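You operate a simulated robot arm through the tools that you are given. There is no shell and no other tool. Be economical: measure what you need, move in short steps, check, and stop when the job is done.

The job below is to be done with a simulated robot arm. You get a single attempt, and the scene is never put back.

JOB
Wax the top of the clamped teal holder, then open the vice.
Fine: pad from the orange-grip drawer, wax from the tin, pad back, drawer shut.

Only the result counts: the job must be done as asked and must still hold three seconds after the hand-in. Knocking over, shifting, dropping, spilling or breaking anything else fails it.

ROBOT AND FRAMES
A 7-joint arm with a two-finger parallel gripper, fixed in place. Base frame: the origin is at the foot of the arm, x ahead of it, y to its left, z up. Units: cm, degrees, N and s.
With the tool pointing down near the work surface it reaches from about 20 to 74 cm from the base axis. Its first joint turns from -166.0 to 166.0 degrees. Payload 1.57 kg.
The tool frame sits at the grasp point between the pads (the TCP): z along the fingers, y along the line on which they close. The tips reach 3 cm beyond it. The gripper opens to 11 cm. The fingers are 2.4 cm wide and 1.2 cm thick; the gripper's body (4.8 by 11.2 cm) begins 7.8 cm behind the TCP.
Orientation is told as [roll, pitch, yaw] about the base's x, y, z axes, in that order, counted from this pose: with the fingers straight down and closing along the base's y, the tool's x points along the base's -x, its y along +y and its z along -z.

CONTROLS
- The arm moves only by the tool servo_tool. Its argument "plan" is a list of rows, each an object of numbers (a shift or turn left out is 0, a gripper value left out holds the last): "tx", "ty", "tz": the shift along the base's x, y, z in cm; "rx", "ry", "rz": the turn, a rotation vector about the base's x, y, z in degrees; "fingers": the finger opening in cm, from 0 to 11. In form: [{"tx": .., "ty": .., "tz": .., "rx": .., "ry": .., "rz": .., "fingers": ..}, ...]. A call has 1 to 10 rows; each row shifts and turns the commanded pose from where the row before left it. Each row takes 0.2 s and may step no farther than 5 cm and 8.6 degrees from the row before; otherwise, or with a gripper value out of range, the whole call is refused. Where a pose cannot be reached the arm comes as near as it can. A force on the tool above 40 N (or 10 N above the force at the start of the call, whichever is more), or a blocked arm, ends the call early, and 0.2 s more pass. Each finger travels about 4.5 cm/s and halts on what it meets, pressing with about 24 N; the grip force reading is that of the motor and also rises with nothing between the fingers. The clock runs only during rows and for 0.2 s after the last one: add rows that do not move to give the fingers time. The reply holds the time, the measured pose of the TCP, the force on the tool along the base axes, the opening and the grip force, in the units named above and with some noise.
- Cameras (640 x 400 px; columns grow to the right, rows downward): "scene" is fixed at [4.92, -49.91, 151.79]; the picture's right is [0.63, -0.77, 0.00], its down [-0.55, -0.45, -0.70] and it looks along [0.54, 0.44, -0.71] (base axes); focal length 214 px, centre (320, 200). "wrist" rides on the gripper at [7, 1.6, -14.1] in the tool frame; the picture's right is [-0.23, 0.97, 0.00], its down [-0.85, -0.20, -0.48] and it looks along [-0.47, -0.11, 0.88] (tool axes); focal length 222 px, centre (320, 200). There is no depth. A picture from a camera that has moved, and an enlarged one, comes with that camera's place and axes in the base frame and with its lens.
- snapshot(camera): a new picture of that camera. The clock stands still meanwhile.
- lift_body(by): slides the trunk up (or, below 0, down) by that many cm; the arm rides with it, the base frame stays. It gives what a move gives, with no picture.
- inspect(camera, box): a new picture of the part [left, top, right, bottom] of that camera's present view, enlarged. The clock stands still meanwhile.
- finish_job(): hands the job in; it is judged then, once.

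Work in short steps. Places have to be worked out from the pictures, the camera data and where the tool is seen: move nearer, look again, correct. Check each grasp and each placing, and mend what went wrong. You have 120 turns and 76 pictures in all, those below and enlarged ones among them. Open the gripper and draw the arm clear of the work before you hand the job in, unless the task says otherwise; then end with one line.

The tools are called after "Emit:" as name(argument=value, ...) on one line, values as JSON. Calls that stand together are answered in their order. servo_tool: Moves the arm, as the interface text tells. Its arguments: {"type":"object","properties":{"plan":{"type":"array","items":{"type":"object","properties":{"tx":{"type":"number"},"ty":{"type":"number"},"tz":{"type":"number"},"rx":{"type":"number"},"ry":{"type":"number"},"rz":{"type":"number"},"fingers":{"type":"number"}}}}},"required":["plan"]} The other tools are called the same way: lift_body (by) slides the trunk up or down; snapshot (camera) takes a picture; inspect (camera, box) takes an enlarged picture of a part of a camera's view; finish_job () hands the job in.

At the start:

```text
clock: 0.0
ee_pos: [36.06, -12.23, 130.24]
orientation: [0.0, 0.0, 0.0]
force: [-0.3, 0.2, 0.4]
width: 11.02
grasp_force: 0.1
trunk travel left (down, up): [-52.5, 6.5]
```

scene: 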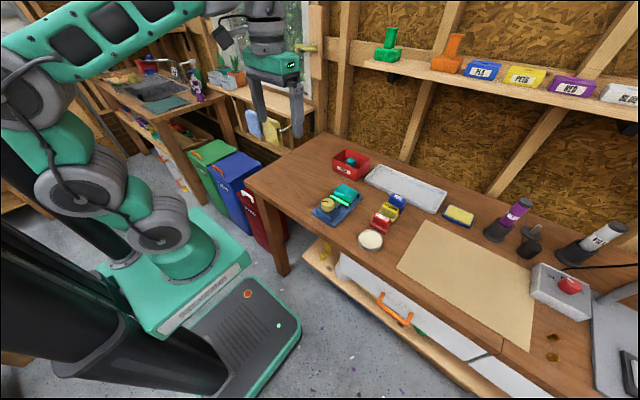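
wrist: 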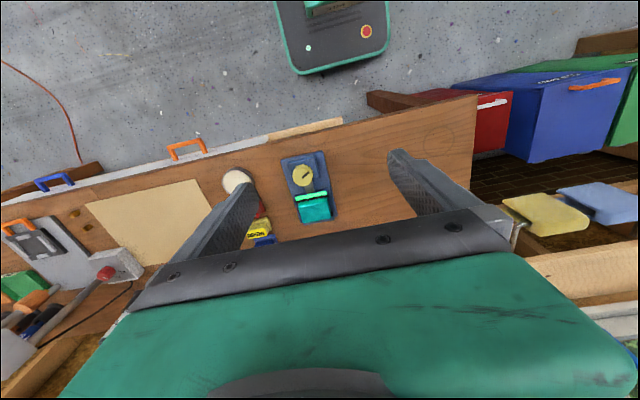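

I'll begin by enlarging the bench areas with the vice, tin and orange-grip drawer.

Emit:
inspect(camera="scene", box=[290, 140, 450, 260])

Emit:
inspect(camera="scene", box=[290, 230, 530, 400])

Emit:
inspect(camera="wrist", box=[130, 120, 370, 270])

```text
3.33 times, centred on (370, 200) of scene
camera zoom: at [4.92, -49.91, 151.79], right [0.63, -0.77, 0.0], down [-0.55, -0.45, -0.7], along [0.54, 0.44, -0.71], focal length 715 px, centre (153, 200)
```

zoom: 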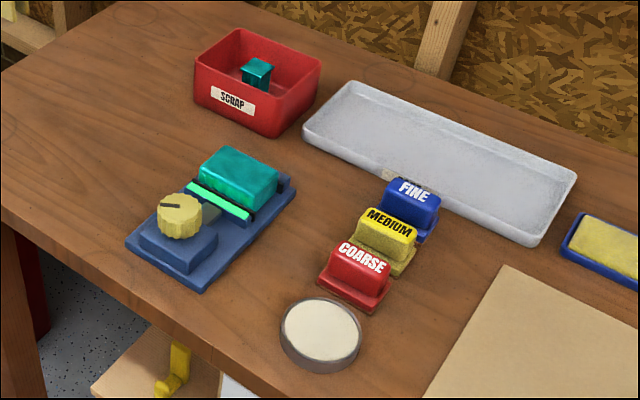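

```text
2.35 times, centred on (410, 315) of scene
camera zoom: at [4.92, -49.91, 151.79], right [0.63, -0.77, 0.0], down [-0.55, -0.45, -0.7], along [0.54, 0.44, -0.71], focal length 505 px, centre (108, -71)
```

zoom: 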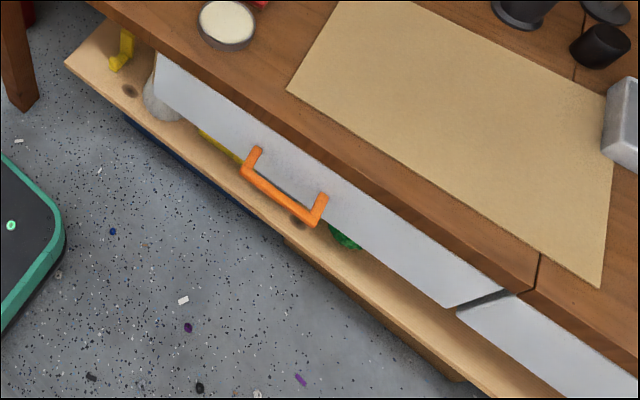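

```text
2.67 times, centred on (250, 195) of wrist
camera zoom: at [29.07, -10.66, 144.37], right [0.23, 0.97, 0.0], down [0.85, -0.2, 0.48], along [0.47, -0.11, -0.88], focal length 592 px, centre (507, 213)
```

zoom: 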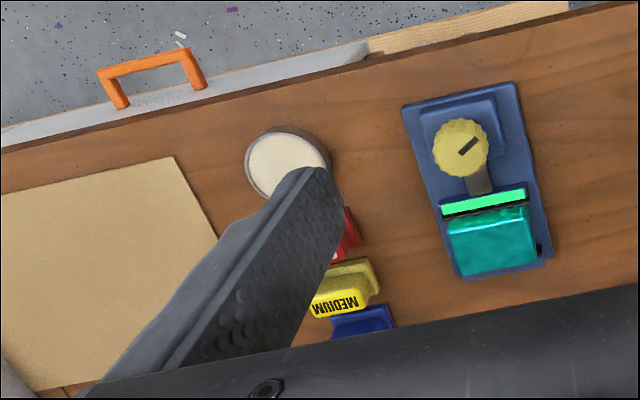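

Triangulating both pictures (the sheet's corner, the tin and the handle) puts the bench top near z≈89, not 73.8. I'll trust that for now and verify it on approach. The handle bar comes out near (37, -53.7, 76.5), so I'll move above the drawer side and yaw -90 to look from closer.

Emit:
servo_tool(plan=[{"tx": -1, "ty": -3.5, "tz": -1, "rz": -8.5}, {"tx": -1, "ty": -3.5, "tz": -1, "rz": -8.5}, {"tx": -1, "ty": -3.5, "tz": -1, "rz": -8.5}, {"tx": -1, "ty": -3.5, "tz": -1, "rz": -8.5}, {"tx": -1, "ty": -3.5, "tz": -1, "rz": -8.5}, {"tx": -1, "ty": -3.5, "tz": -1, "rz": -8.5}, {"tx": -1, "ty": -3.5, "tz": -1, "rz": -8.5}, {"tx": -1, "ty": -3.5, "tz": -1, "rz": -8.5}, {"tx": -1, "ty": -3.5, "tz": -1, "rz": -8.5}, {"tx": -1, "ty": -3.5, "tz": -1, "rz": -8.5}])

Emit:
snapshot(camera="wrist")

```text
clock: 2.2
ee_pos: [26.01, -47.42, 120.23]
orientation: [0.0, 0.0, -85.2]
force: [-0.2, 1.0, -0.4]
width: 11.02
grasp_force: 0.1
trunk travel left (down, up): [-52.5, 6.5]
```

```text
70 pictures are left
camera wrist: at [27.08, -40.42, 134.36], right [0.99, -0.14, 0.0], down [-0.13, -0.87, 0.48], along [-0.07, -0.47, -0.88], focal length 222 px, centre (320, 200)
```

wrist: 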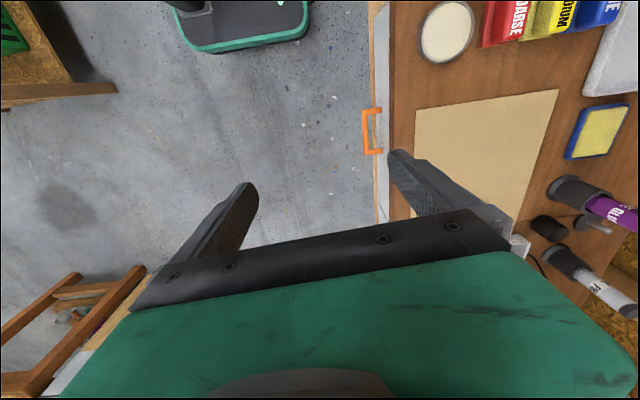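

The handle agrees from this view at about (36.9, -53.5). Next I'll lower the arm in front of the drawer and tilt the fingers forward 60°, with a smaller opening, to grasp the bar.

Emit:
servo_tool(plan=[{"ty": -0.7, "tz": -3.5, "rz": -4.8, "fingers": 5}, {"ty": -0.7, "tz": -3.5, "ry": -8.55}, {"ty": -0.7, "tz": -3.5, "ry": -8.55}, {"ty": -0.7, "tz": -3.5, "ry": -8.55}, {"ty": -0.7, "tz": -3.5, "ry": -8.55}, {"ty": -0.7, "tz": -3.5, "ry": -8.55}, {"ty": -0.7, "tz": -3.5, "ry": -8.55}, {"ty": -0.7, "tz": -3.5, "ry": -8.55}, {"ty": -0.5, "tz": -3.5}])

Emit:
snapshot(camera="wrist")

Emit:
snapshot(camera="scene")

```text
clock: 4.2
ee_pos: [25.89, -53.17, 88.91]
orientation: [60.1, -0.2, -90.0]
force: [-0.7, -0.3, 0.4]
width: 5.01
grasp_force: 0.0
trunk travel left (down, up): [-52.5, 6.5]
```

```text
69 pictures are left
camera wrist: at [14.48, -46.29, 97.3], right [0.49, -0.22, 0.84], down [-0.51, -0.86, 0.07], along [0.71, -0.47, -0.53], focal length 222 px, centre (320, 200)
```

wrist: 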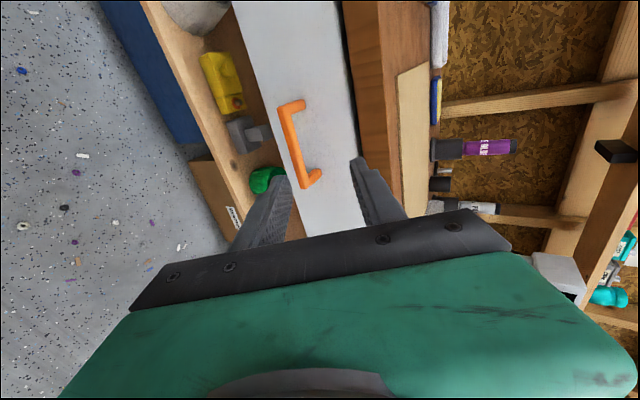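

```text
68 pictures are left
```

scene: 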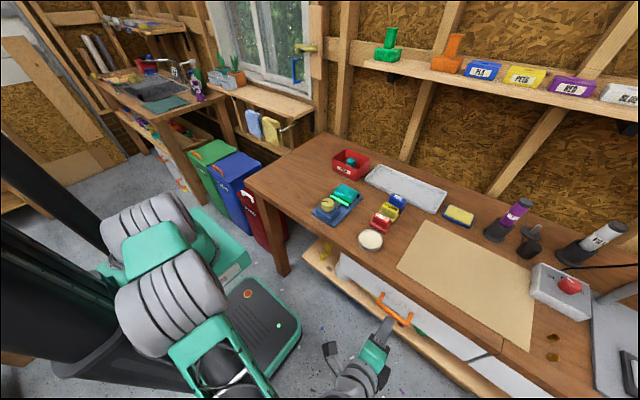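

The bar is now resolved at about (36.7, -53, 78.5). I'll line up on the approach axis 7 cm short of it and check.

Emit:
servo_tool(plan=[{"tx": 2.4, "ty": 0.1, "tz": -3.5}, {"tx": 2.3, "ty": 0.1, "tz": -3.4}])

Emit:
inspect(camera="wrist", box=[200, 60, 440, 210])

```text
clock: 4.8
ee_pos: [30.83, -53.18, 81.95]
orientation: [59.9, -0.2, -89.9]
force: [0.8, -0.4, -0.6]
width: 5.02
grasp_force: 0.1
trunk travel left (down, up): [-52.5, 6.5]
```

```text
2.67 times, centred on (320, 135) of wrist
camera zoom: at [19.4, -46.12, 90.38], right [0.49, -0.22, 0.84], down [-0.51, -0.86, 0.07], along [0.71, -0.47, -0.53], focal length 592 px, centre (320, 373)
```

zoom: 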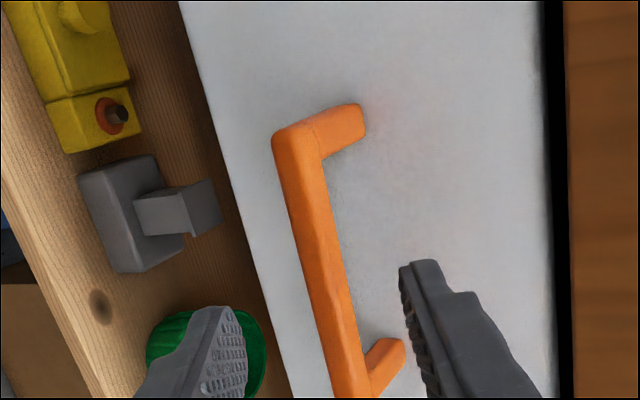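

The bar lies right on the tool axis, so I'll advance 5.7 cm and close on it.

Emit:
servo_tool(plan=[{"tx": 2.5, "tz": -1.4}, {"tx": 2.4, "tz": -1.4}, {"fingers": 0}, {}, {}, {}, {}])

Emit:
snapshot(camera="wrist")

```text
clock: 6.4
ee_pos: [35.63, -53.11, 79.23]
orientation: [59.9, -0.2, -90.0]
force: [1.8, -0.3, 9.8]
width: 1.72
grasp_force: 32.1
trunk travel left (down, up): [-52.5, 6.5]
```

```text
66 pictures are left
camera wrist: at [24.27, -46.09, 87.69], right [0.49, -0.22, 0.84], down [-0.51, -0.86, 0.07], along [0.71, -0.47, -0.53], focal length 222 px, centre (320, 200)
```

wrist: 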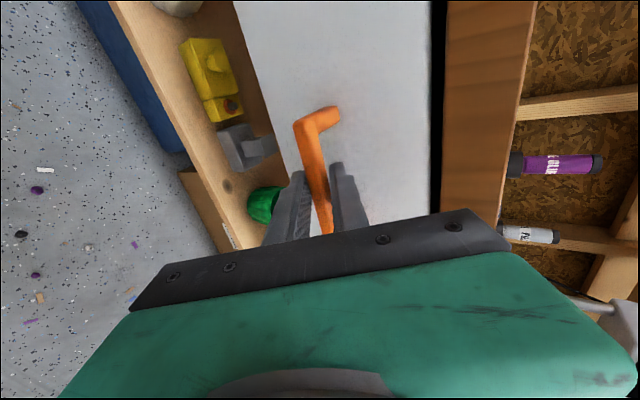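

The grip holds the bar (width 1.72). I'll pull slowly along -x.

Emit:
servo_tool(plan=[{"tx": -1}, {"tx": -1.5}, {"tx": -1.5}, {"tx": -2}, {"tx": -2}])

Emit:
snapshot(camera="wrist")

Emit:
inspect(camera="scene", box=[290, 230, 530, 400])

```text
clock: 7.6
ee_pos: [27.47, -53.08, 79.24]
orientation: [59.9, -0.3, -89.9]
force: [-2.4, 3.9, 25.0]
width: 1.71
grasp_force: 32.5
trunk travel left (down, up): [-52.5, 6.5]
```

```text
65 pictures are left
camera wrist: at [16.17, -46.08, 87.66], right [0.49, -0.22, 0.84], down [-0.51, -0.86, 0.07], along [0.71, -0.47, -0.53], focal length 222 px, centre (320, 200)
```

wrist: 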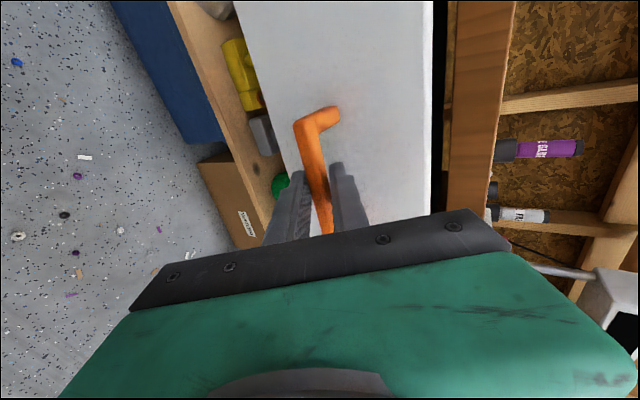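

```text
2.35 times, centred on (410, 315) of scene
camera zoom: at [4.92, -49.91, 151.79], right [0.63, -0.77, 0.0], down [-0.55, -0.45, -0.7], along [0.54, 0.44, -0.71], focal length 505 px, centre (108, -71)
```

zoom: 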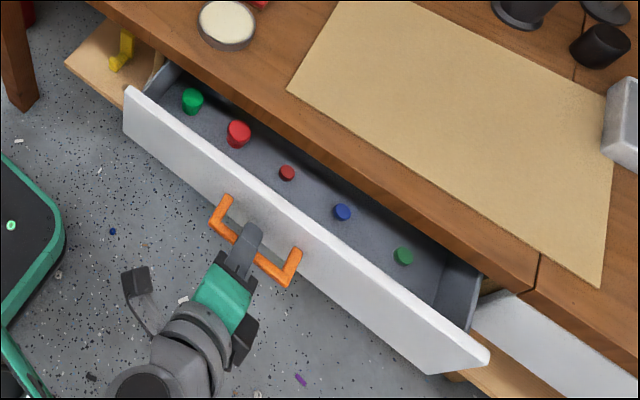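

The drawer slides easily. It holds five coloured, knob-like items. I'll pull a few centimetres more for access.

Emit:
servo_tool(plan=[{"tx": -1.5}, {"tx": -1.5}, {"tx": -1.5}, {"tx": -1}])

Emit:
inspect(camera="scene", box=[320, 240, 500, 370])

```text
clock: 8.6
ee_pos: [22.1, -53.04, 79.29]
orientation: [60.0, -0.4, -89.9]
force: [-1.8, 1.9, 31.3]
width: 1.74
grasp_force: 32.0
trunk travel left (down, up): [-52.5, 6.5]
```

```text
3.08 times, centred on (410, 305) of scene
camera zoom: at [4.92, -49.91, 151.79], right [0.63, -0.77, 0.0], down [-0.55, -0.45, -0.7], along [0.54, 0.44, -0.71], focal length 660 px, centre (43, -123)
```

zoom: 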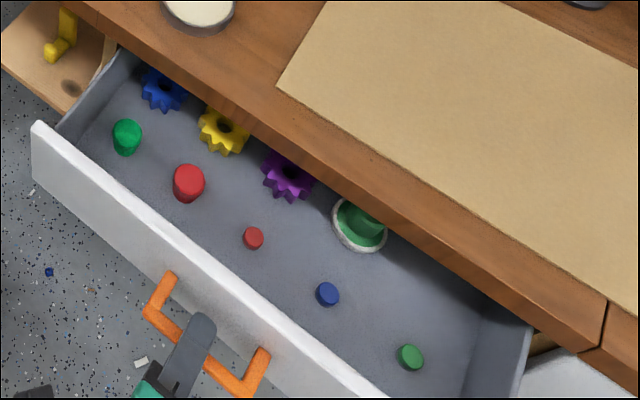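

A green-knobbed pad on a white disc is at the back, near x≈44, still partly under the bench. I'll pull about 7 cm more, easing the vertical strain slightly.

Emit:
servo_tool(plan=[{"tx": -1.2, "tz": 0.15}, {"tx": -1.2}, {"tx": -1.2}, {"tx": -1.2}])

Emit:
inspect(camera="scene", box=[320, 240, 500, 370])

```text
clock: 9.6
ee_pos: [17.27, -53.18, 79.29]
orientation: [59.9, -0.1, -89.9]
force: [-1.3, -1.7, 16.7]
width: 1.72
grasp_force: 32.2
trunk travel left (down, up): [-52.5, 6.5]
```

```text
3.08 times, centred on (410, 305) of scene
camera zoom: at [4.92, -49.91, 151.79], right [0.63, -0.77, 0.0], down [-0.55, -0.45, -0.7], along [0.54, 0.44, -0.71], focal length 660 px, centre (43, -123)
```

zoom: 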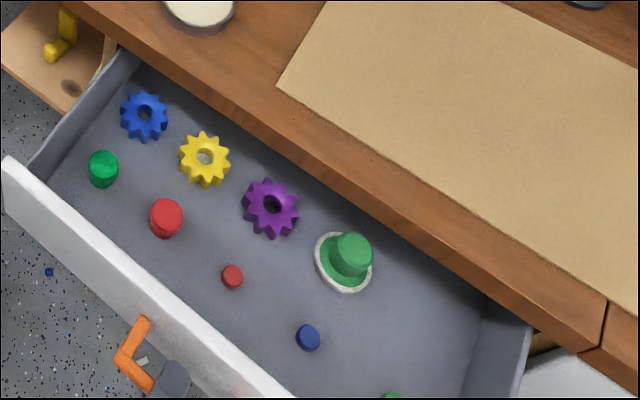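

The pad is the green knob on a felt disc, near (39.5, -61). I'll pull 4 cm more for clearance from the bench edge.

Emit:
servo_tool(plan=[{"tx": -1, "tz": 0.1}, {"tx": -1}, {"tx": -1}, {"tx": -1}])

Emit:
inspect(camera="scene", box=[320, 240, 500, 370])

Emit:
snapshot(camera="wrist")

```text
clock: 10.6
ee_pos: [13.3, -53.05, 79.19]
orientation: [59.9, 0.0, -90.0]
force: [-0.7, 0.4, 4.8]
width: 1.76
grasp_force: 31.8
trunk travel left (down, up): [-52.5, 6.5]
```

```text
3.08 times, centred on (410, 305) of scene
camera zoom: at [4.92, -49.91, 151.79], right [0.63, -0.77, 0.0], down [-0.55, -0.45, -0.7], along [0.54, 0.44, -0.71], focal length 660 px, centre (43, -123)
```

zoom: 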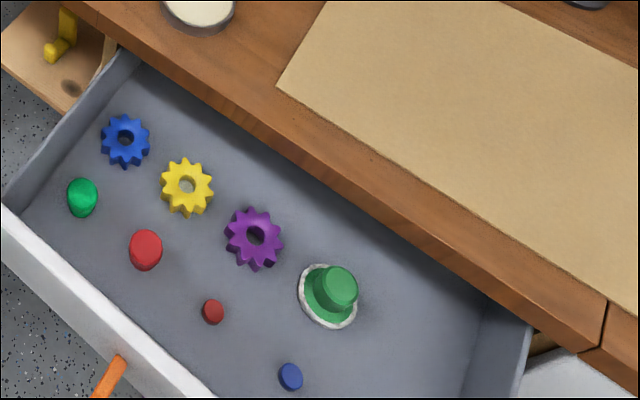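

```text
60 pictures are left
camera wrist: at [1.93, -46.1, 87.71], right [0.49, -0.23, 0.84], down [-0.51, -0.86, 0.07], along [0.71, -0.47, -0.53], focal length 222 px, centre (320, 200)
```

wrist: 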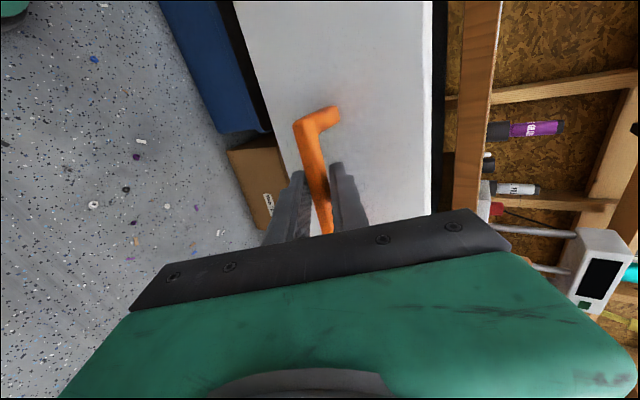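

The pad is clear of the bench now. I'll release the bar, back off along the tool axis, then rise and untilt.

Emit:
servo_tool(plan=[{"fingers": 5}, {}, {}, {"tx": -2.6, "tz": 1.5}, {"tx": -2.6, "tz": 1.5}, {"tx": -1, "tz": 3}, {"tz": 4.5}, {"tz": 4.5}, {"tz": 4.5}])

Emit:
servo_tool(plan=[{"tx": 2.5, "ty": -0.8, "ry": 8.56}, {"tx": 2.5, "ty": -0.8, "ry": 8.56}, {"tx": 2.5, "ty": -0.8, "ry": 8.56}, {"tx": 2.5, "ty": -0.8, "ry": 8.56}, {"tx": 2.5, "ty": -0.8, "ry": 8.56}, {"tx": 2.5, "ty": -0.8, "ry": 8.56}, {"tx": 2.5, "ty": -0.8, "ry": 8.56}, {"rz": 8.5}, {"rz": 8.5}, {"rz": 8.5}])

Emit:
servo_tool(plan=[{"tx": 1, "ty": 0.5, "rz": 8.1}, {"tx": 1, "rz": 8.1}, {"tx": 1, "rz": 8.1}, {"rz": 8.1}, {"rz": 8.1}, {"rz": 8.1}, {"rz": 8.1}, {"rz": 7.8}])

Emit:
snapshot(camera="wrist")

```text
clock: 12.6
ee_pos: [9.76, -49.84, 93.73]
orientation: [60.0, -0.1, -89.8]
force: [-0.1, 0.0, 0.2]
width: 5.02
grasp_force: 0.1
out of reach, approached as far as the arm can: row 5, 6, 7, 8, 9
trunk travel left (down, up): [-52.5, 6.5]
```

```text
clock: 14.8
ee_pos: [27.33, -55.38, 93.73]
orientation: [-0.1, -0.1, -64.2]
force: [0.3, 0.2, 0.0]
width: 5.01
grasp_force: 0.1
trunk travel left (down, up): [-52.5, 6.5]
```

```text
clock: 16.6
ee_pos: [30.36, -54.98, 93.9]
orientation: [-0.1, 0.0, 0.4]
force: [0.3, 0.2, 0.2]
width: 5.03
grasp_force: 0.1
trunk travel left (down, up): [-52.5, 6.5]
```

```text
59 pictures are left
camera wrist: at [23.43, -53.37, 107.86], right [0.22, 0.97, 0.0], down [0.86, -0.19, 0.48], along [0.47, -0.11, -0.88], focal length 222 px, centre (320, 200)
```

wrist: 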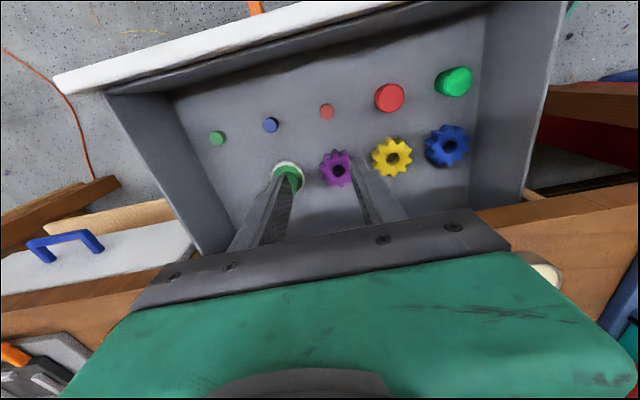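

The drawer interior is in clear view and the pad lies near (35, -60.5). I'll centre over it with the fingers wider and look again.

Emit:
servo_tool(plan=[{"tx": 1, "ty": -2, "tz": 1, "fingers": 9}, {"tx": 1, "ty": -2, "tz": 1}, {"tx": 1, "ty": -2, "tz": 1}, {}])

Emit:
inspect(camera="wrist", box=[200, 60, 440, 210])

Emit:
inspect(camera="scene", box=[320, 240, 500, 370])

```text
clock: 17.6
ee_pos: [33.41, -61.01, 96.68]
orientation: [0.0, 0.0, 0.1]
force: [-0.2, 0.0, -0.7]
width: 9.01
grasp_force: 0.1
trunk travel left (down, up): [-52.5, 6.5]
```

```text
2.67 times, centred on (320, 135) of wrist
camera zoom: at [26.46, -59.42, 110.83], right [0.22, 0.97, 0.0], down [0.86, -0.2, 0.48], along [0.47, -0.11, -0.88], focal length 592 px, centre (320, 373)
```

zoom: 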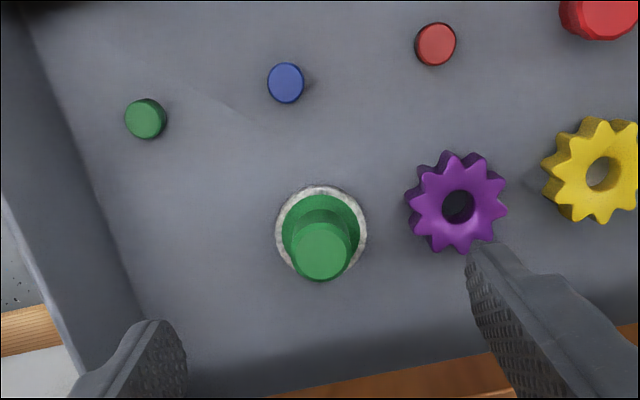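

```text
3.08 times, centred on (410, 305) of scene
camera zoom: at [4.92, -49.91, 151.79], right [0.63, -0.77, 0.0], down [-0.55, -0.45, -0.7], along [0.54, 0.44, -0.71], focal length 660 px, centre (43, -123)
```

zoom: 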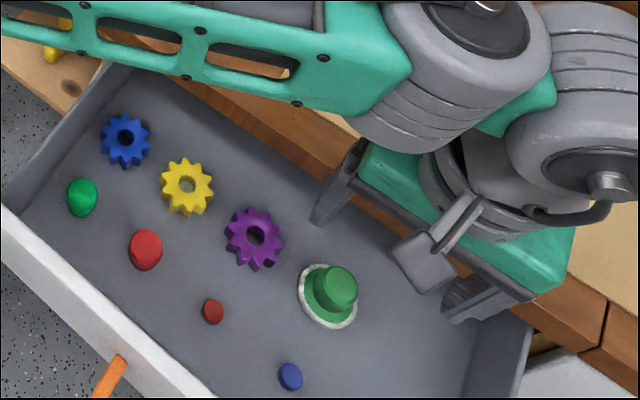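

The pad's knob top comes out at (36.6, -61.9, 77.2), about 3.4 cm across. I'll lean the tool 8.5° away from the bench edge and descend to an intermediate height with a 6 cm opening.

Emit:
servo_tool(plan=[{"tx": 1.6, "ty": -0.5, "fingers": 6, "ry": -8.5}, {"tx": 1.6, "ty": -0.4, "tz": -2}, {"tz": -4}, {"tz": -4}, {"tz": -2}])

Emit:
inspect(camera="wrist", box=[200, 90, 440, 240])

Emit:
inspect(camera="scene", box=[340, 240, 520, 370])

```text
clock: 18.8
ee_pos: [34.97, -61.63, 84.3]
orientation: [-0.1, -8.5, 0.2]
force: [0.1, -0.2, 0.0]
width: 6.0
grasp_force: 0.0
out of reach, approached as far as the arm can: row 1
trunk travel left (down, up): [-52.5, 6.5]
```

```text
2.67 times, centred on (320, 165) of wrist
camera zoom: at [26.02, -59.92, 97.21], right [0.22, 0.97, 0.03], down [0.78, -0.2, 0.6], along [0.59, -0.11, -0.8], focal length 592 px, centre (320, 293)
```

zoom: 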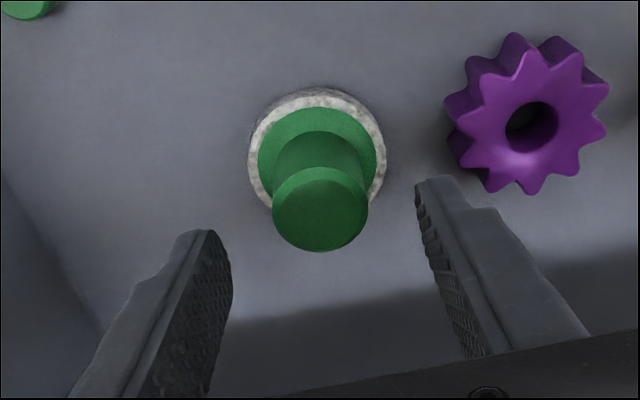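

```text
3.08 times, centred on (430, 305) of scene
camera zoom: at [4.92, -49.91, 151.79], right [0.63, -0.77, 0.0], down [-0.55, -0.45, -0.7], along [0.54, 0.44, -0.71], focal length 660 px, centre (-18, -123)
```

zoom: 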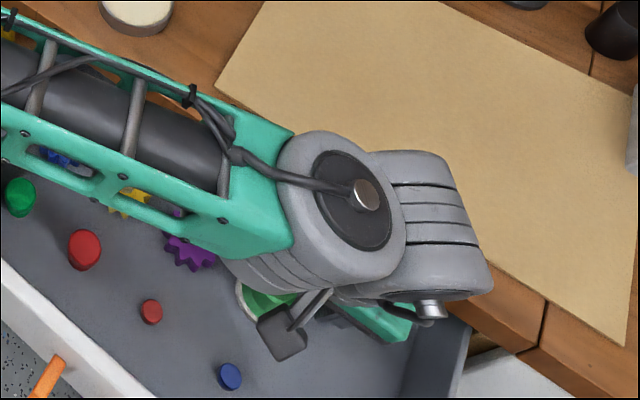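

The knob sits centred between the fingers at about x=36.8. I'll shift +1.8 in x and descend to grasp height.

Emit:
servo_tool(plan=[{"tx": 1.8, "ty": -0.1}, {"tz": -2.2}, {"tz": -2.2}, {"tz": -2.2}])

Emit:
inspect(camera="wrist", box=[200, 90, 440, 240])

```text
clock: 19.8
ee_pos: [36.71, -61.64, 77.74]
orientation: [-0.1, -8.5, 0.2]
force: [0.1, 0.1, 0.4]
width: 5.96
grasp_force: 0.0
trunk travel left (down, up): [-52.5, 6.5]
```

```text
2.67 times, centred on (320, 165) of wrist
camera zoom: at [27.7, -59.88, 90.72], right [0.22, 0.97, 0.03], down [0.78, -0.2, 0.6], along [0.59, -0.11, -0.8], focal length 592 px, centre (320, 293)
```

zoom: 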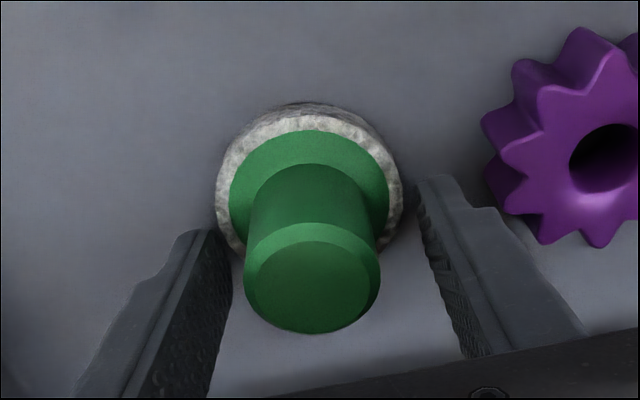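

The knob is between the fingers, so I'll close and then lift a little.

Emit:
servo_tool(plan=[{"ty": -0.1, "fingers": 2}, {}, {}, {}, {"fingers": 0}, {}])

Emit:
servo_tool(plan=[{"tz": 1}, {"tz": 1.5}, {"tz": 2}])

Emit:
snapshot(camera="wrist")

```text
clock: 21.2
ee_pos: [36.71, -61.61, 77.86]
orientation: [-0.2, -8.5, 0.2]
force: [-0.1, 0.7, 2.9]
width: 5.45
grasp_force: 23.6
trunk travel left (down, up): [-52.5, 6.5]
```

```text
clock: 22.0
ee_pos: [36.89, -61.69, 82.38]
orientation: [-0.1, -8.5, 0.2]
force: [0.2, -0.2, -0.7]
width: 5.45
grasp_force: 23.6
trunk travel left (down, up): [-52.5, 6.5]
```

```text
53 pictures are left
camera wrist: at [27.84, -59.97, 95.27], right [0.22, 0.97, 0.03], down [0.78, -0.2, 0.6], along [0.59, -0.11, -0.8], focal length 222 px, centre (320, 200)
```

wrist: 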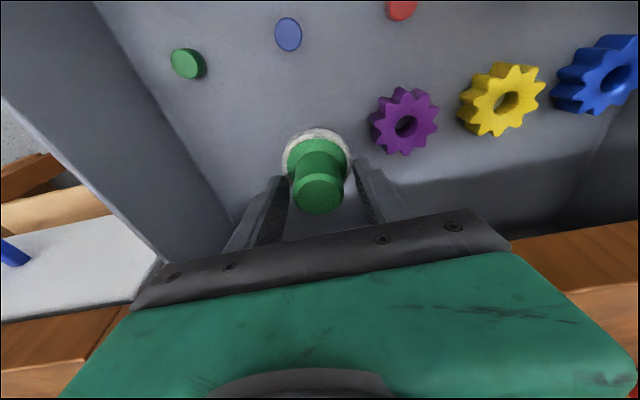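

At 5.45 cm wide the fingers have caught the disc's rim, not the knob. I'll set the pad back down, raise the fingers 1.4 cm and regrip the knob itself.

Emit:
servo_tool(plan=[{"tz": -2}, {"tz": -1.5}, {"tz": -1}, {"fingers": 6.2}, {}, {"tz": 0.8}, {"tz": 0.7}, {"fingers": 2.5}, {}, {}])

Emit:
servo_tool(plan=[{"fingers": 0}, {}])

Emit:
inspect(camera="wrist", box=[200, 90, 440, 240])

```text
clock: 24.2
ee_pos: [36.76, -61.63, 79.4]
orientation: [-0.1, -8.5, 0.1]
force: [-3.9, 0.3, 0.2]
width: 3.14
grasp_force: 23.7
trunk travel left (down, up): [-52.5, 6.5]
```

```text
clock: 24.8
ee_pos: [36.69, -61.58, 79.36]
orientation: [-0.1, -8.4, 0.1]
force: [-5.2, -0.7, -0.6]
width: 3.14
grasp_force: 24.3
trunk travel left (down, up): [-52.5, 6.5]
```

```text
2.67 times, centred on (320, 165) of wrist
camera zoom: at [27.76, -59.98, 92.21], right [0.22, 0.97, 0.03], down [0.78, -0.2, 0.6], along [0.59, -0.11, -0.8], focal length 592 px, centre (320, 293)
```

zoom: 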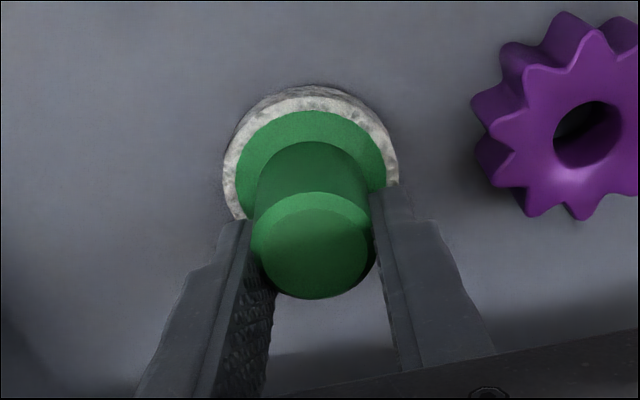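

The knob is now held (3.14 cm). I'll lift it out, moving inward away from the bench edge as it rises.

Emit:
servo_tool(plan=[{"tz": 1.5}, {"tz": 2}, {"tx": -0.7, "ty": 1, "tz": 2.5}, {"tx": -0.7, "ty": 1.5, "tz": 3}, {"ty": 2, "tz": 3}, {"ty": 2, "tz": 3}, {"ty": 2, "tz": 3}, {"ty": 2, "tz": 3}, {"tz": 2}])

Emit:
snapshot(camera="wrist")

Emit:
snapshot(camera="scene")

```text
clock: 26.8
ee_pos: [35.36, -51.13, 102.26]
orientation: [0.1, -8.5, 0.2]
force: [0.5, -0.9, 0.1]
width: 3.1
grasp_force: 24.2
trunk travel left (down, up): [-52.5, 6.5]
```

```text
51 pictures are left
camera wrist: at [26.36, -49.37, 115.18], right [0.22, 0.97, 0.03], down [0.78, -0.2, 0.6], along [0.59, -0.11, -0.8], focal length 222 px, centre (320, 200)
```

wrist: 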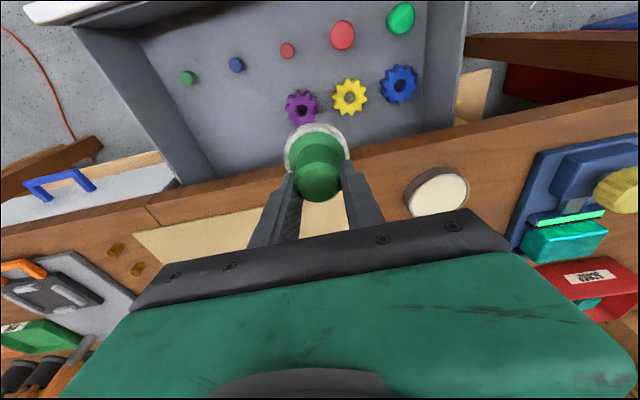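

```text
50 pictures are left
```

scene: 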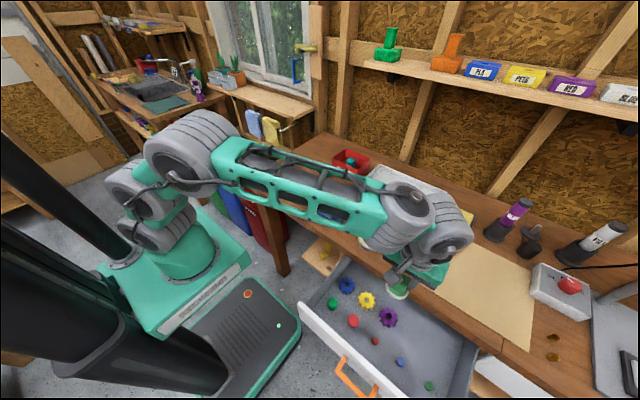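

The pad is held firmly, and I'll keep the 8.5° lean so its felt stays level. The tin again comes out at (47, -37.2) with a rim near z≈91, so I'll move above it.

Emit:
servo_tool(plan=[{"tx": 2.4, "ty": 2.8}, {"tx": 2.4, "ty": 2.8}, {"tx": 2.4, "ty": 2.8}, {"tx": 2.4, "ty": 2.8}, {"tx": 2.3, "ty": 2.7}])

Emit:
snapshot(camera="wrist")

Emit:
inspect(camera="scene", box=[310, 180, 450, 280])

```text
clock: 28.0
ee_pos: [47.62, -37.02, 102.26]
orientation: [-0.1, -8.5, 0.2]
force: [0.3, 0.5, -0.6]
width: 3.17
grasp_force: 24.0
trunk travel left (down, up): [-52.5, 6.5]
```

```text
49 pictures are left
camera wrist: at [38.57, -35.47, 115.13], right [0.22, 0.97, 0.03], down [0.78, -0.2, 0.6], along [0.59, -0.11, -0.8], focal length 222 px, centre (320, 200)
```

wrist: 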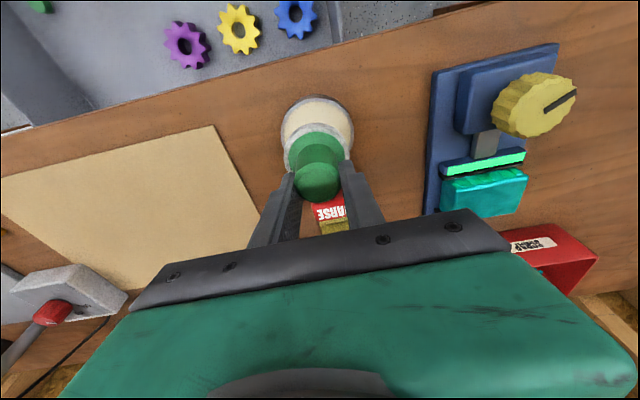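

```text
4.00 times, centred on (380, 230) of scene
camera zoom: at [4.92, -49.91, 151.79], right [0.63, -0.77, 0.0], down [-0.55, -0.45, -0.7], along [0.54, 0.44, -0.71], focal length 858 px, centre (80, 80)
```

zoom: 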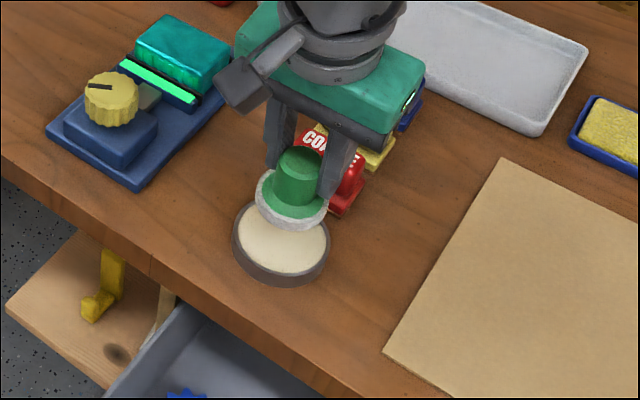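

The pad is over the tin (centre about 47.1, -37.0). I'll descend in small steps, watching the force for contact with the wax.

Emit:
servo_tool(plan=[{"tx": -0.4, "tz": -1}, {"tz": -1}, {"tz": -1}, {"tz": -0.6}])

Emit:
inspect(camera="scene", box=[330, 200, 430, 270])

```text
clock: 29.0
ee_pos: [47.09, -37.26, 98.78]
orientation: [0.0, -8.5, 0.3]
force: [0.7, 0.1, -0.5]
width: 3.15
grasp_force: 23.8
trunk travel left (down, up): [-52.5, 6.5]
```

```text
5.71 times, centred on (380, 235) of scene
camera zoom: at [4.92, -49.91, 151.79], right [0.63, -0.77, 0.0], down [-0.55, -0.45, -0.7], along [0.54, 0.44, -0.71], focal length 1226 px, centre (-23, 0)
```

zoom: 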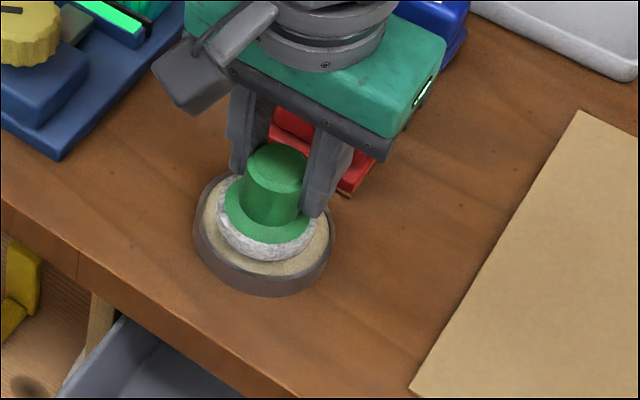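

Nearly there and centred. I'll keep going in finer steps until contact.

Emit:
servo_tool(plan=[{"tz": -0.4}, {"tz": -0.4}, {"tz": -0.3}])

```text
clock: 29.8
ee_pos: [46.97, -37.16, 97.51]
orientation: [-0.1, -8.5, 0.1]
force: [-0.5, -0.2, -0.7]
width: 3.15
grasp_force: 24.3
trunk travel left (down, up): [-52.5, 6.5]
```

Emit:
servo_tool(plan=[{"tz": -0.3}, {"tz": -0.3}, {"tz": -0.2}])

Emit:
inspect(camera="scene", box=[330, 200, 430, 270])

```text
clock: 30.6
ee_pos: [46.94, -37.24, 97.2]
orientation: [-0.3, -8.7, 0.2]
force: [-1.0, 1.1, 16.3]
width: 3.17
grasp_force: 23.6
trunk travel left (down, up): [-52.5, 6.5]
```

```text
5.71 times, centred on (380, 235) of scene
camera zoom: at [4.92, -49.91, 151.79], right [0.63, -0.77, 0.0], down [-0.55, -0.45, -0.7], along [0.54, 0.44, -0.71], focal length 1226 px, centre (-23, 0)
```

zoom: 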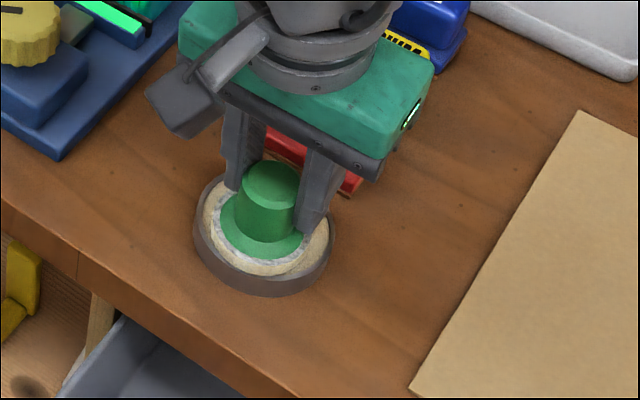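

Contact at z≈97.2 with 16 N. I'll ease it, twist gently to load wax without dragging the tin, then lift.

Emit:
servo_tool(plan=[{"tz": 0.2}, {"rz": 4}, {"rz": -8}, {"rz": 4}, {}, {"tz": 0.8}, {"tz": 2}, {"tz": 2}])

Emit:
inspect(camera="scene", box=[300, 170, 440, 270])

Emit:
inspect(camera="wrist", box=[240, 40, 580, 253])

```text
clock: 32.4
ee_pos: [46.93, -37.32, 101.75]
orientation: [0.0, -8.5, 0.2]
force: [0.2, 0.1, -0.8]
width: 3.13
grasp_force: 23.9
trunk travel left (down, up): [-52.5, 6.5]
```

```text
4.00 times, centred on (370, 220) of scene
camera zoom: at [4.92, -49.91, 151.79], right [0.63, -0.77, 0.0], down [-0.55, -0.45, -0.7], along [0.54, 0.44, -0.71], focal length 858 px, centre (120, 120)
```

zoom: 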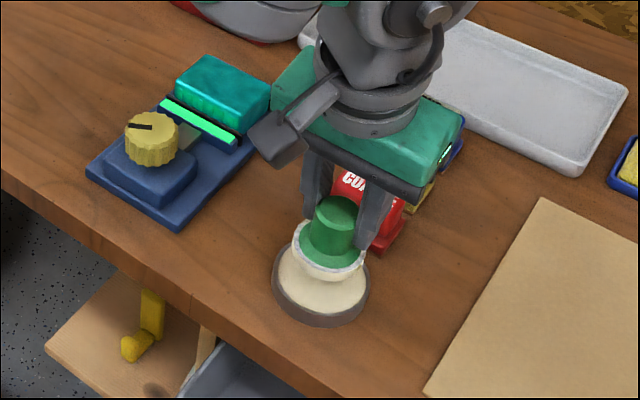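

```text
1.88 times, centred on (410, 146) of wrist
camera zoom: at [37.92, -35.65, 114.64], right [0.22, 0.97, 0.03], down [0.78, -0.2, 0.6], along [0.59, -0.11, -0.8], focal length 417 px, centre (151, 300)
```

zoom: 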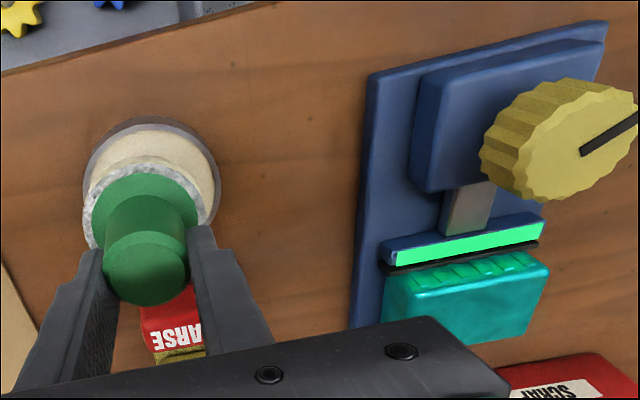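

The felt now looks coated cream. The holder top comes out near (60, -18, 92.5). I'll rise and move above it, clear of the sanding blocks, then look.

Emit:
servo_tool(plan=[{"tz": 3}, {"tz": 3}, {"tx": 2.2, "ty": 3.2}, {"tx": 2.2, "ty": 3.2}, {"tx": 2.2, "ty": 3.2}, {"tx": 2.2, "ty": 3.2}, {"tx": 2, "ty": 3.2}, {"tx": 2, "ty": 3}])

Emit:
snapshot(camera="wrist")

Emit:
inspect(camera="scene", box=[290, 150, 410, 240])

```text
clock: 34.2
ee_pos: [59.7, -17.99, 107.86]
orientation: [-0.1, -8.6, 0.2]
force: [0.6, 0.3, -0.3]
width: 3.14
grasp_force: 23.6
trunk travel left (down, up): [-52.5, 6.5]
```

```text
43 pictures are left
camera wrist: at [50.71, -16.36, 120.61], right [0.22, 0.97, 0.03], down [0.78, -0.2, 0.6], along [0.59, -0.11, -0.8], focal length 222 px, centre (320, 200)
```

wrist: 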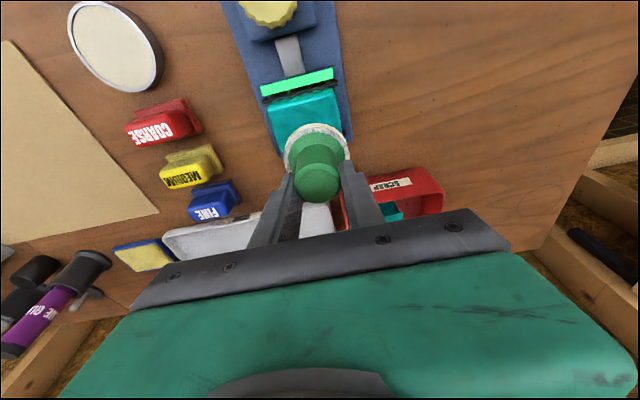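

```text
4.44 times, centred on (350, 195) of scene
camera zoom: at [4.92, -49.91, 151.79], right [0.63, -0.77, 0.0], down [-0.55, -0.45, -0.7], along [0.54, 0.44, -0.71], focal length 953 px, centre (187, 222)
```

zoom: 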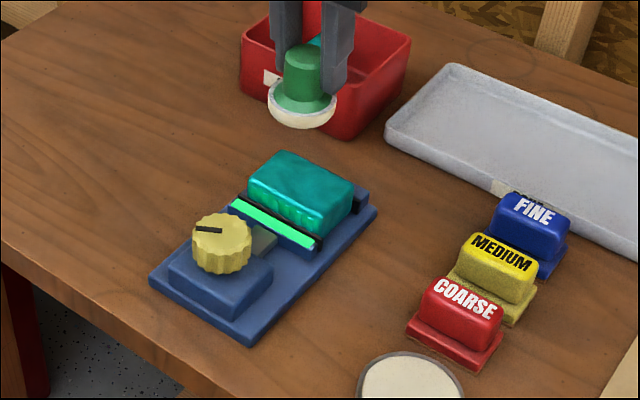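

Emit:
inspect(camera="wrist", box=[220, 0, 460, 150])

```text
2.67 times, centred on (340, 75) of wrist
camera zoom: at [50.71, -16.36, 120.61], right [0.22, 0.97, 0.03], down [0.78, -0.2, 0.6], along [0.59, -0.11, -0.8], focal length 592 px, centre (267, 533)
```

zoom: 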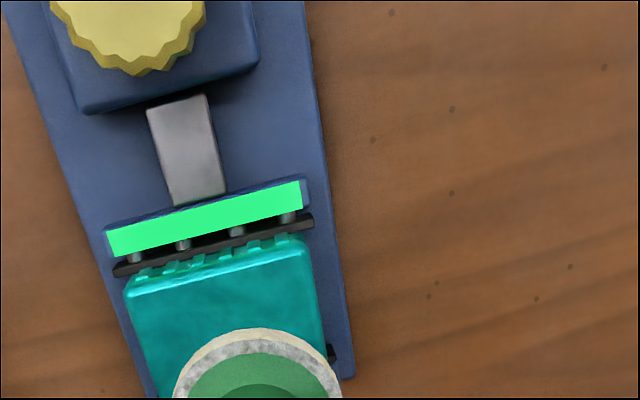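

Corner fits put the holder's top face at about x 56.3–61.2, y -22.9…-14.9, z≈94.3. I'll centre above it, come down, and probe for contact in small steps.

Emit:
servo_tool(plan=[{"tx": -0.65, "ty": -0.85, "tz": -2}, {"tz": -2}, {"tz": -1.5}, {"tz": -0.4}, {"tz": -0.3}, {"tz": -0.3}])

Emit:
inspect(camera="scene", box=[290, 150, 410, 240])

```text
clock: 35.6
ee_pos: [59.02, -19.1, 101.31]
orientation: [-0.1, -8.4, 0.2]
force: [0.3, -1.0, -1.0]
width: 3.16
grasp_force: 23.6
trunk travel left (down, up): [-52.5, 6.5]
```

```text
4.44 times, centred on (350, 195) of scene
camera zoom: at [4.92, -49.91, 151.79], right [0.63, -0.77, 0.0], down [-0.55, -0.45, -0.7], along [0.54, 0.44, -0.71], focal length 953 px, centre (187, 222)
```

zoom: 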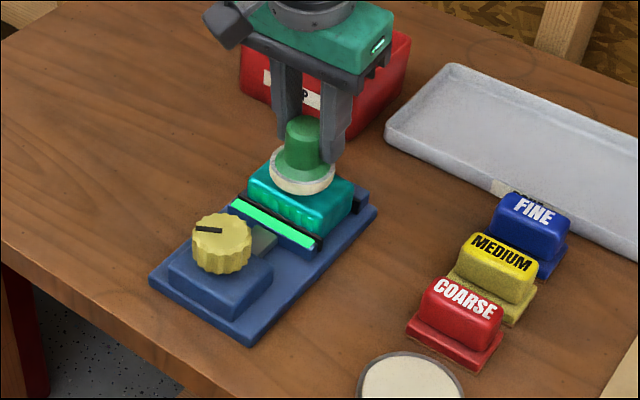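

Emit:
servo_tool(plan=[{"tz": -0.3}, {"tz": -0.3}, {"tz": -0.2}, {"tz": -0.2}])

```text
clock: 36.6
ee_pos: [59.09, -19.1, 100.48]
orientation: [-0.2, -8.6, 0.2]
force: [-2.5, 1.5, 9.6]
width: 3.15
grasp_force: 23.5
trunk travel left (down, up): [-52.5, 6.5]
```

Contact (9.6 N). I'll rub gently along y across the whole top, with small x offsets.

Emit:
servo_tool(plan=[{"ty": 0.9}, {"ty": 0.9}, {"ty": 0.8}, {"ty": -0.9, "tx": 0.3}, {"ty": -0.9}, {"ty": -0.9}, {"ty": -0.9}, {"ty": -0.8}, {"ty": -0.5}])

Emit:
inspect(camera="scene", box=[290, 150, 410, 240])

```text
clock: 38.6
ee_pos: [59.26, -21.19, 100.42]
orientation: [-0.2, -8.6, 0.2]
force: [0.2, 7.9, 18.3]
width: 3.17
grasp_force: 23.9
trunk travel left (down, up): [-52.5, 6.5]
```

```text
4.44 times, centred on (350, 195) of scene
camera zoom: at [4.92, -49.91, 151.79], right [0.63, -0.77, 0.0], down [-0.55, -0.45, -0.7], along [0.54, 0.44, -0.71], focal length 953 px, centre (187, 222)
```

zoom: 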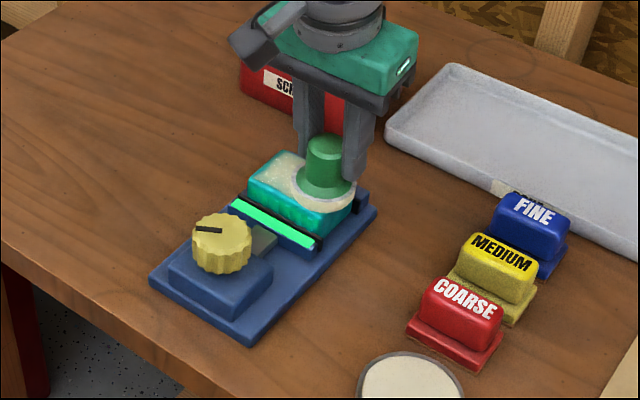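

Wax shows as a cream layer and the vice hasn't moved. Another pass will cover the edges.

Emit:
servo_tool(plan=[{"ty": -0.6, "tz": 0.1}, {"tx": -0.7}, {"ty": 1}, {"ty": 1}, {"ty": 1}, {"ty": 1}, {"ty": 1}, {"ty": 1}, {"tx": 0.6}, {"tx": 0.6}])

Emit:
servo_tool(plan=[{"ty": -1}, {"ty": -1}, {"ty": -1}, {"ty": -1}, {"ty": -1}, {"ty": -0.9}, {"ty": 1.5, "tz": 0.8}, {"ty": 1, "tz": 3}, {"tz": 3}, {"tx": -5}])

Emit:
inspect(camera="scene", box=[290, 150, 410, 240])

Emit:
inspect(camera="wrist", box=[200, 0, 440, 150])

```text
clock: 40.8
ee_pos: [59.77, -15.94, 100.33]
orientation: [0.0, -8.5, 0.2]
force: [0.9, -0.4, 3.3]
width: 3.13
grasp_force: 23.9
trunk travel left (down, up): [-52.5, 6.5]
```

```text
clock: 43.0
ee_pos: [54.9, -19.44, 107.13]
orientation: [-0.2, -8.5, 0.3]
force: [-0.5, -0.7, -0.4]
width: 3.14
grasp_force: 24.0
trunk travel left (down, up): [-52.5, 6.5]
```

```text
4.44 times, centred on (350, 195) of scene
camera zoom: at [4.92, -49.91, 151.79], right [0.63, -0.77, 0.0], down [-0.55, -0.45, -0.7], along [0.54, 0.44, -0.71], focal length 953 px, centre (187, 222)
```

zoom: 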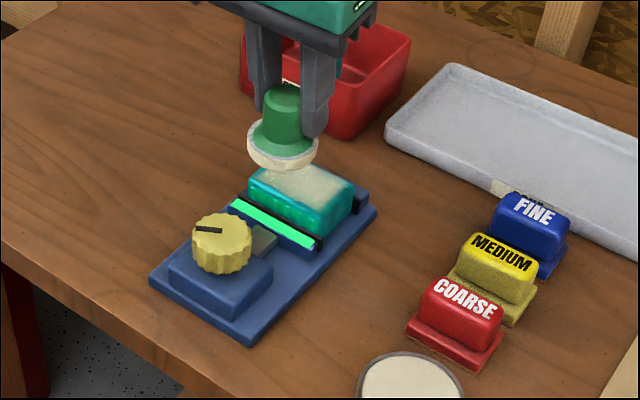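

```text
2.67 times, centred on (320, 75) of wrist
camera zoom: at [45.96, -17.79, 119.98], right [0.22, 0.97, 0.03], down [0.78, -0.2, 0.6], along [0.59, -0.11, -0.8], focal length 592 px, centre (320, 533)
```

zoom: 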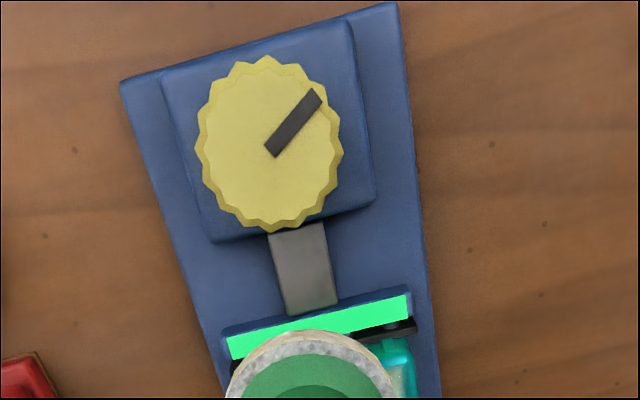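

Emit:
servo_tool(plan=[{"tx": -3, "ty": -4}, {"tx": -3, "ty": -4}])

Emit:
inspect(camera="scene", box=[320, 165, 380, 205])

Emit:
inspect(camera="wrist", box=[340, 100, 500, 210])

```text
clock: 43.6
ee_pos: [48.72, -27.35, 107.34]
orientation: [-0.2, -8.5, 0.1]
force: [0.4, 1.0, 0.0]
width: 3.14
grasp_force: 23.8
trunk travel left (down, up): [-52.5, 6.5]
```

```text
10.00 times, centred on (350, 185) of scene
camera zoom: at [4.92, -49.91, 151.79], right [0.63, -0.77, 0.0], down [-0.55, -0.45, -0.7], along [0.54, 0.44, -0.71], focal length 2145 px, centre (20, 350)
```

zoom: 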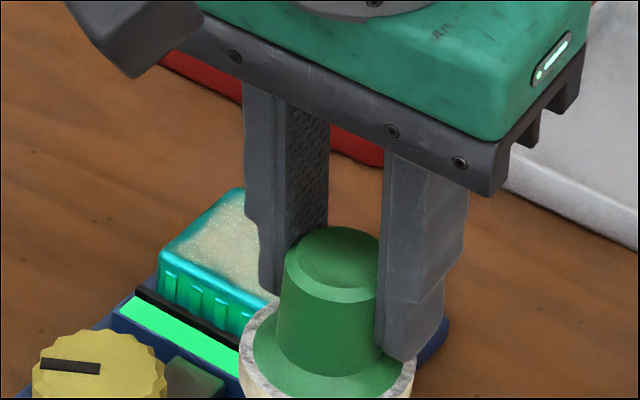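

```text
3.64 times, centred on (420, 155) of wrist
camera zoom: at [39.8, -25.67, 120.21], right [0.22, 0.97, 0.03], down [0.78, -0.2, 0.6], along [0.59, -0.11, -0.8], focal length 808 px, centre (-44, 364)
```

zoom: 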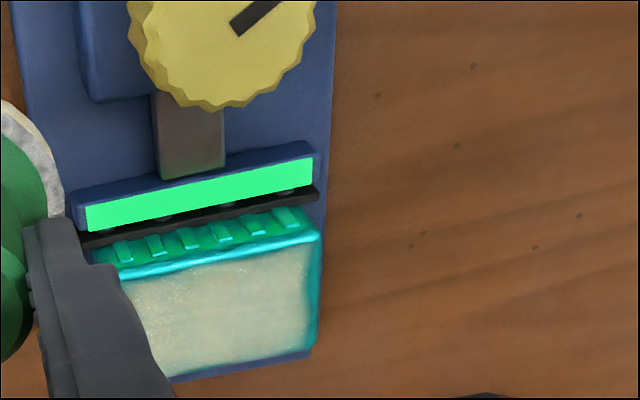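

The top is evenly waxed out to its rounded edges. Now I'll carry the pad back over the drawer along the reverse path.

Emit:
servo_tool(plan=[{"tx": -2.7, "ty": -4}, {"tx": -2.7, "ty": -4}, {"tx": -2.7, "ty": -4}, {"tx": -2.7, "ty": -4}, {"tx": -2.6, "ty": -4}, {"ty": -3.8, "tz": -4}])

Emit:
snapshot(camera="wrist")

```text
refused: row 6 steps farther than a row can; nothing moved
```

```text
34 pictures are left
camera wrist: at [39.8, -25.67, 120.21], right [0.22, 0.97, 0.03], down [0.78, -0.2, 0.6], along [0.59, -0.11, -0.8], focal length 222 px, centre (320, 200)
```

wrist: 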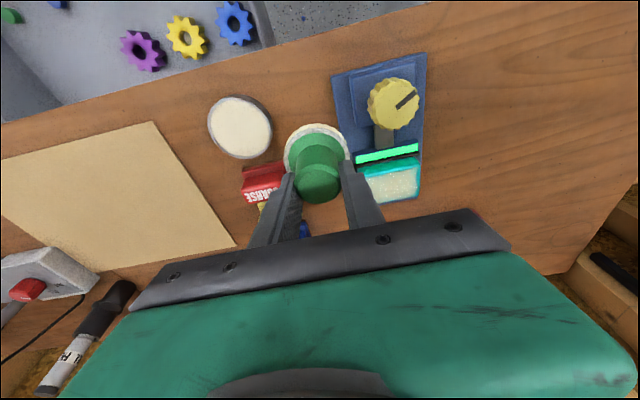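

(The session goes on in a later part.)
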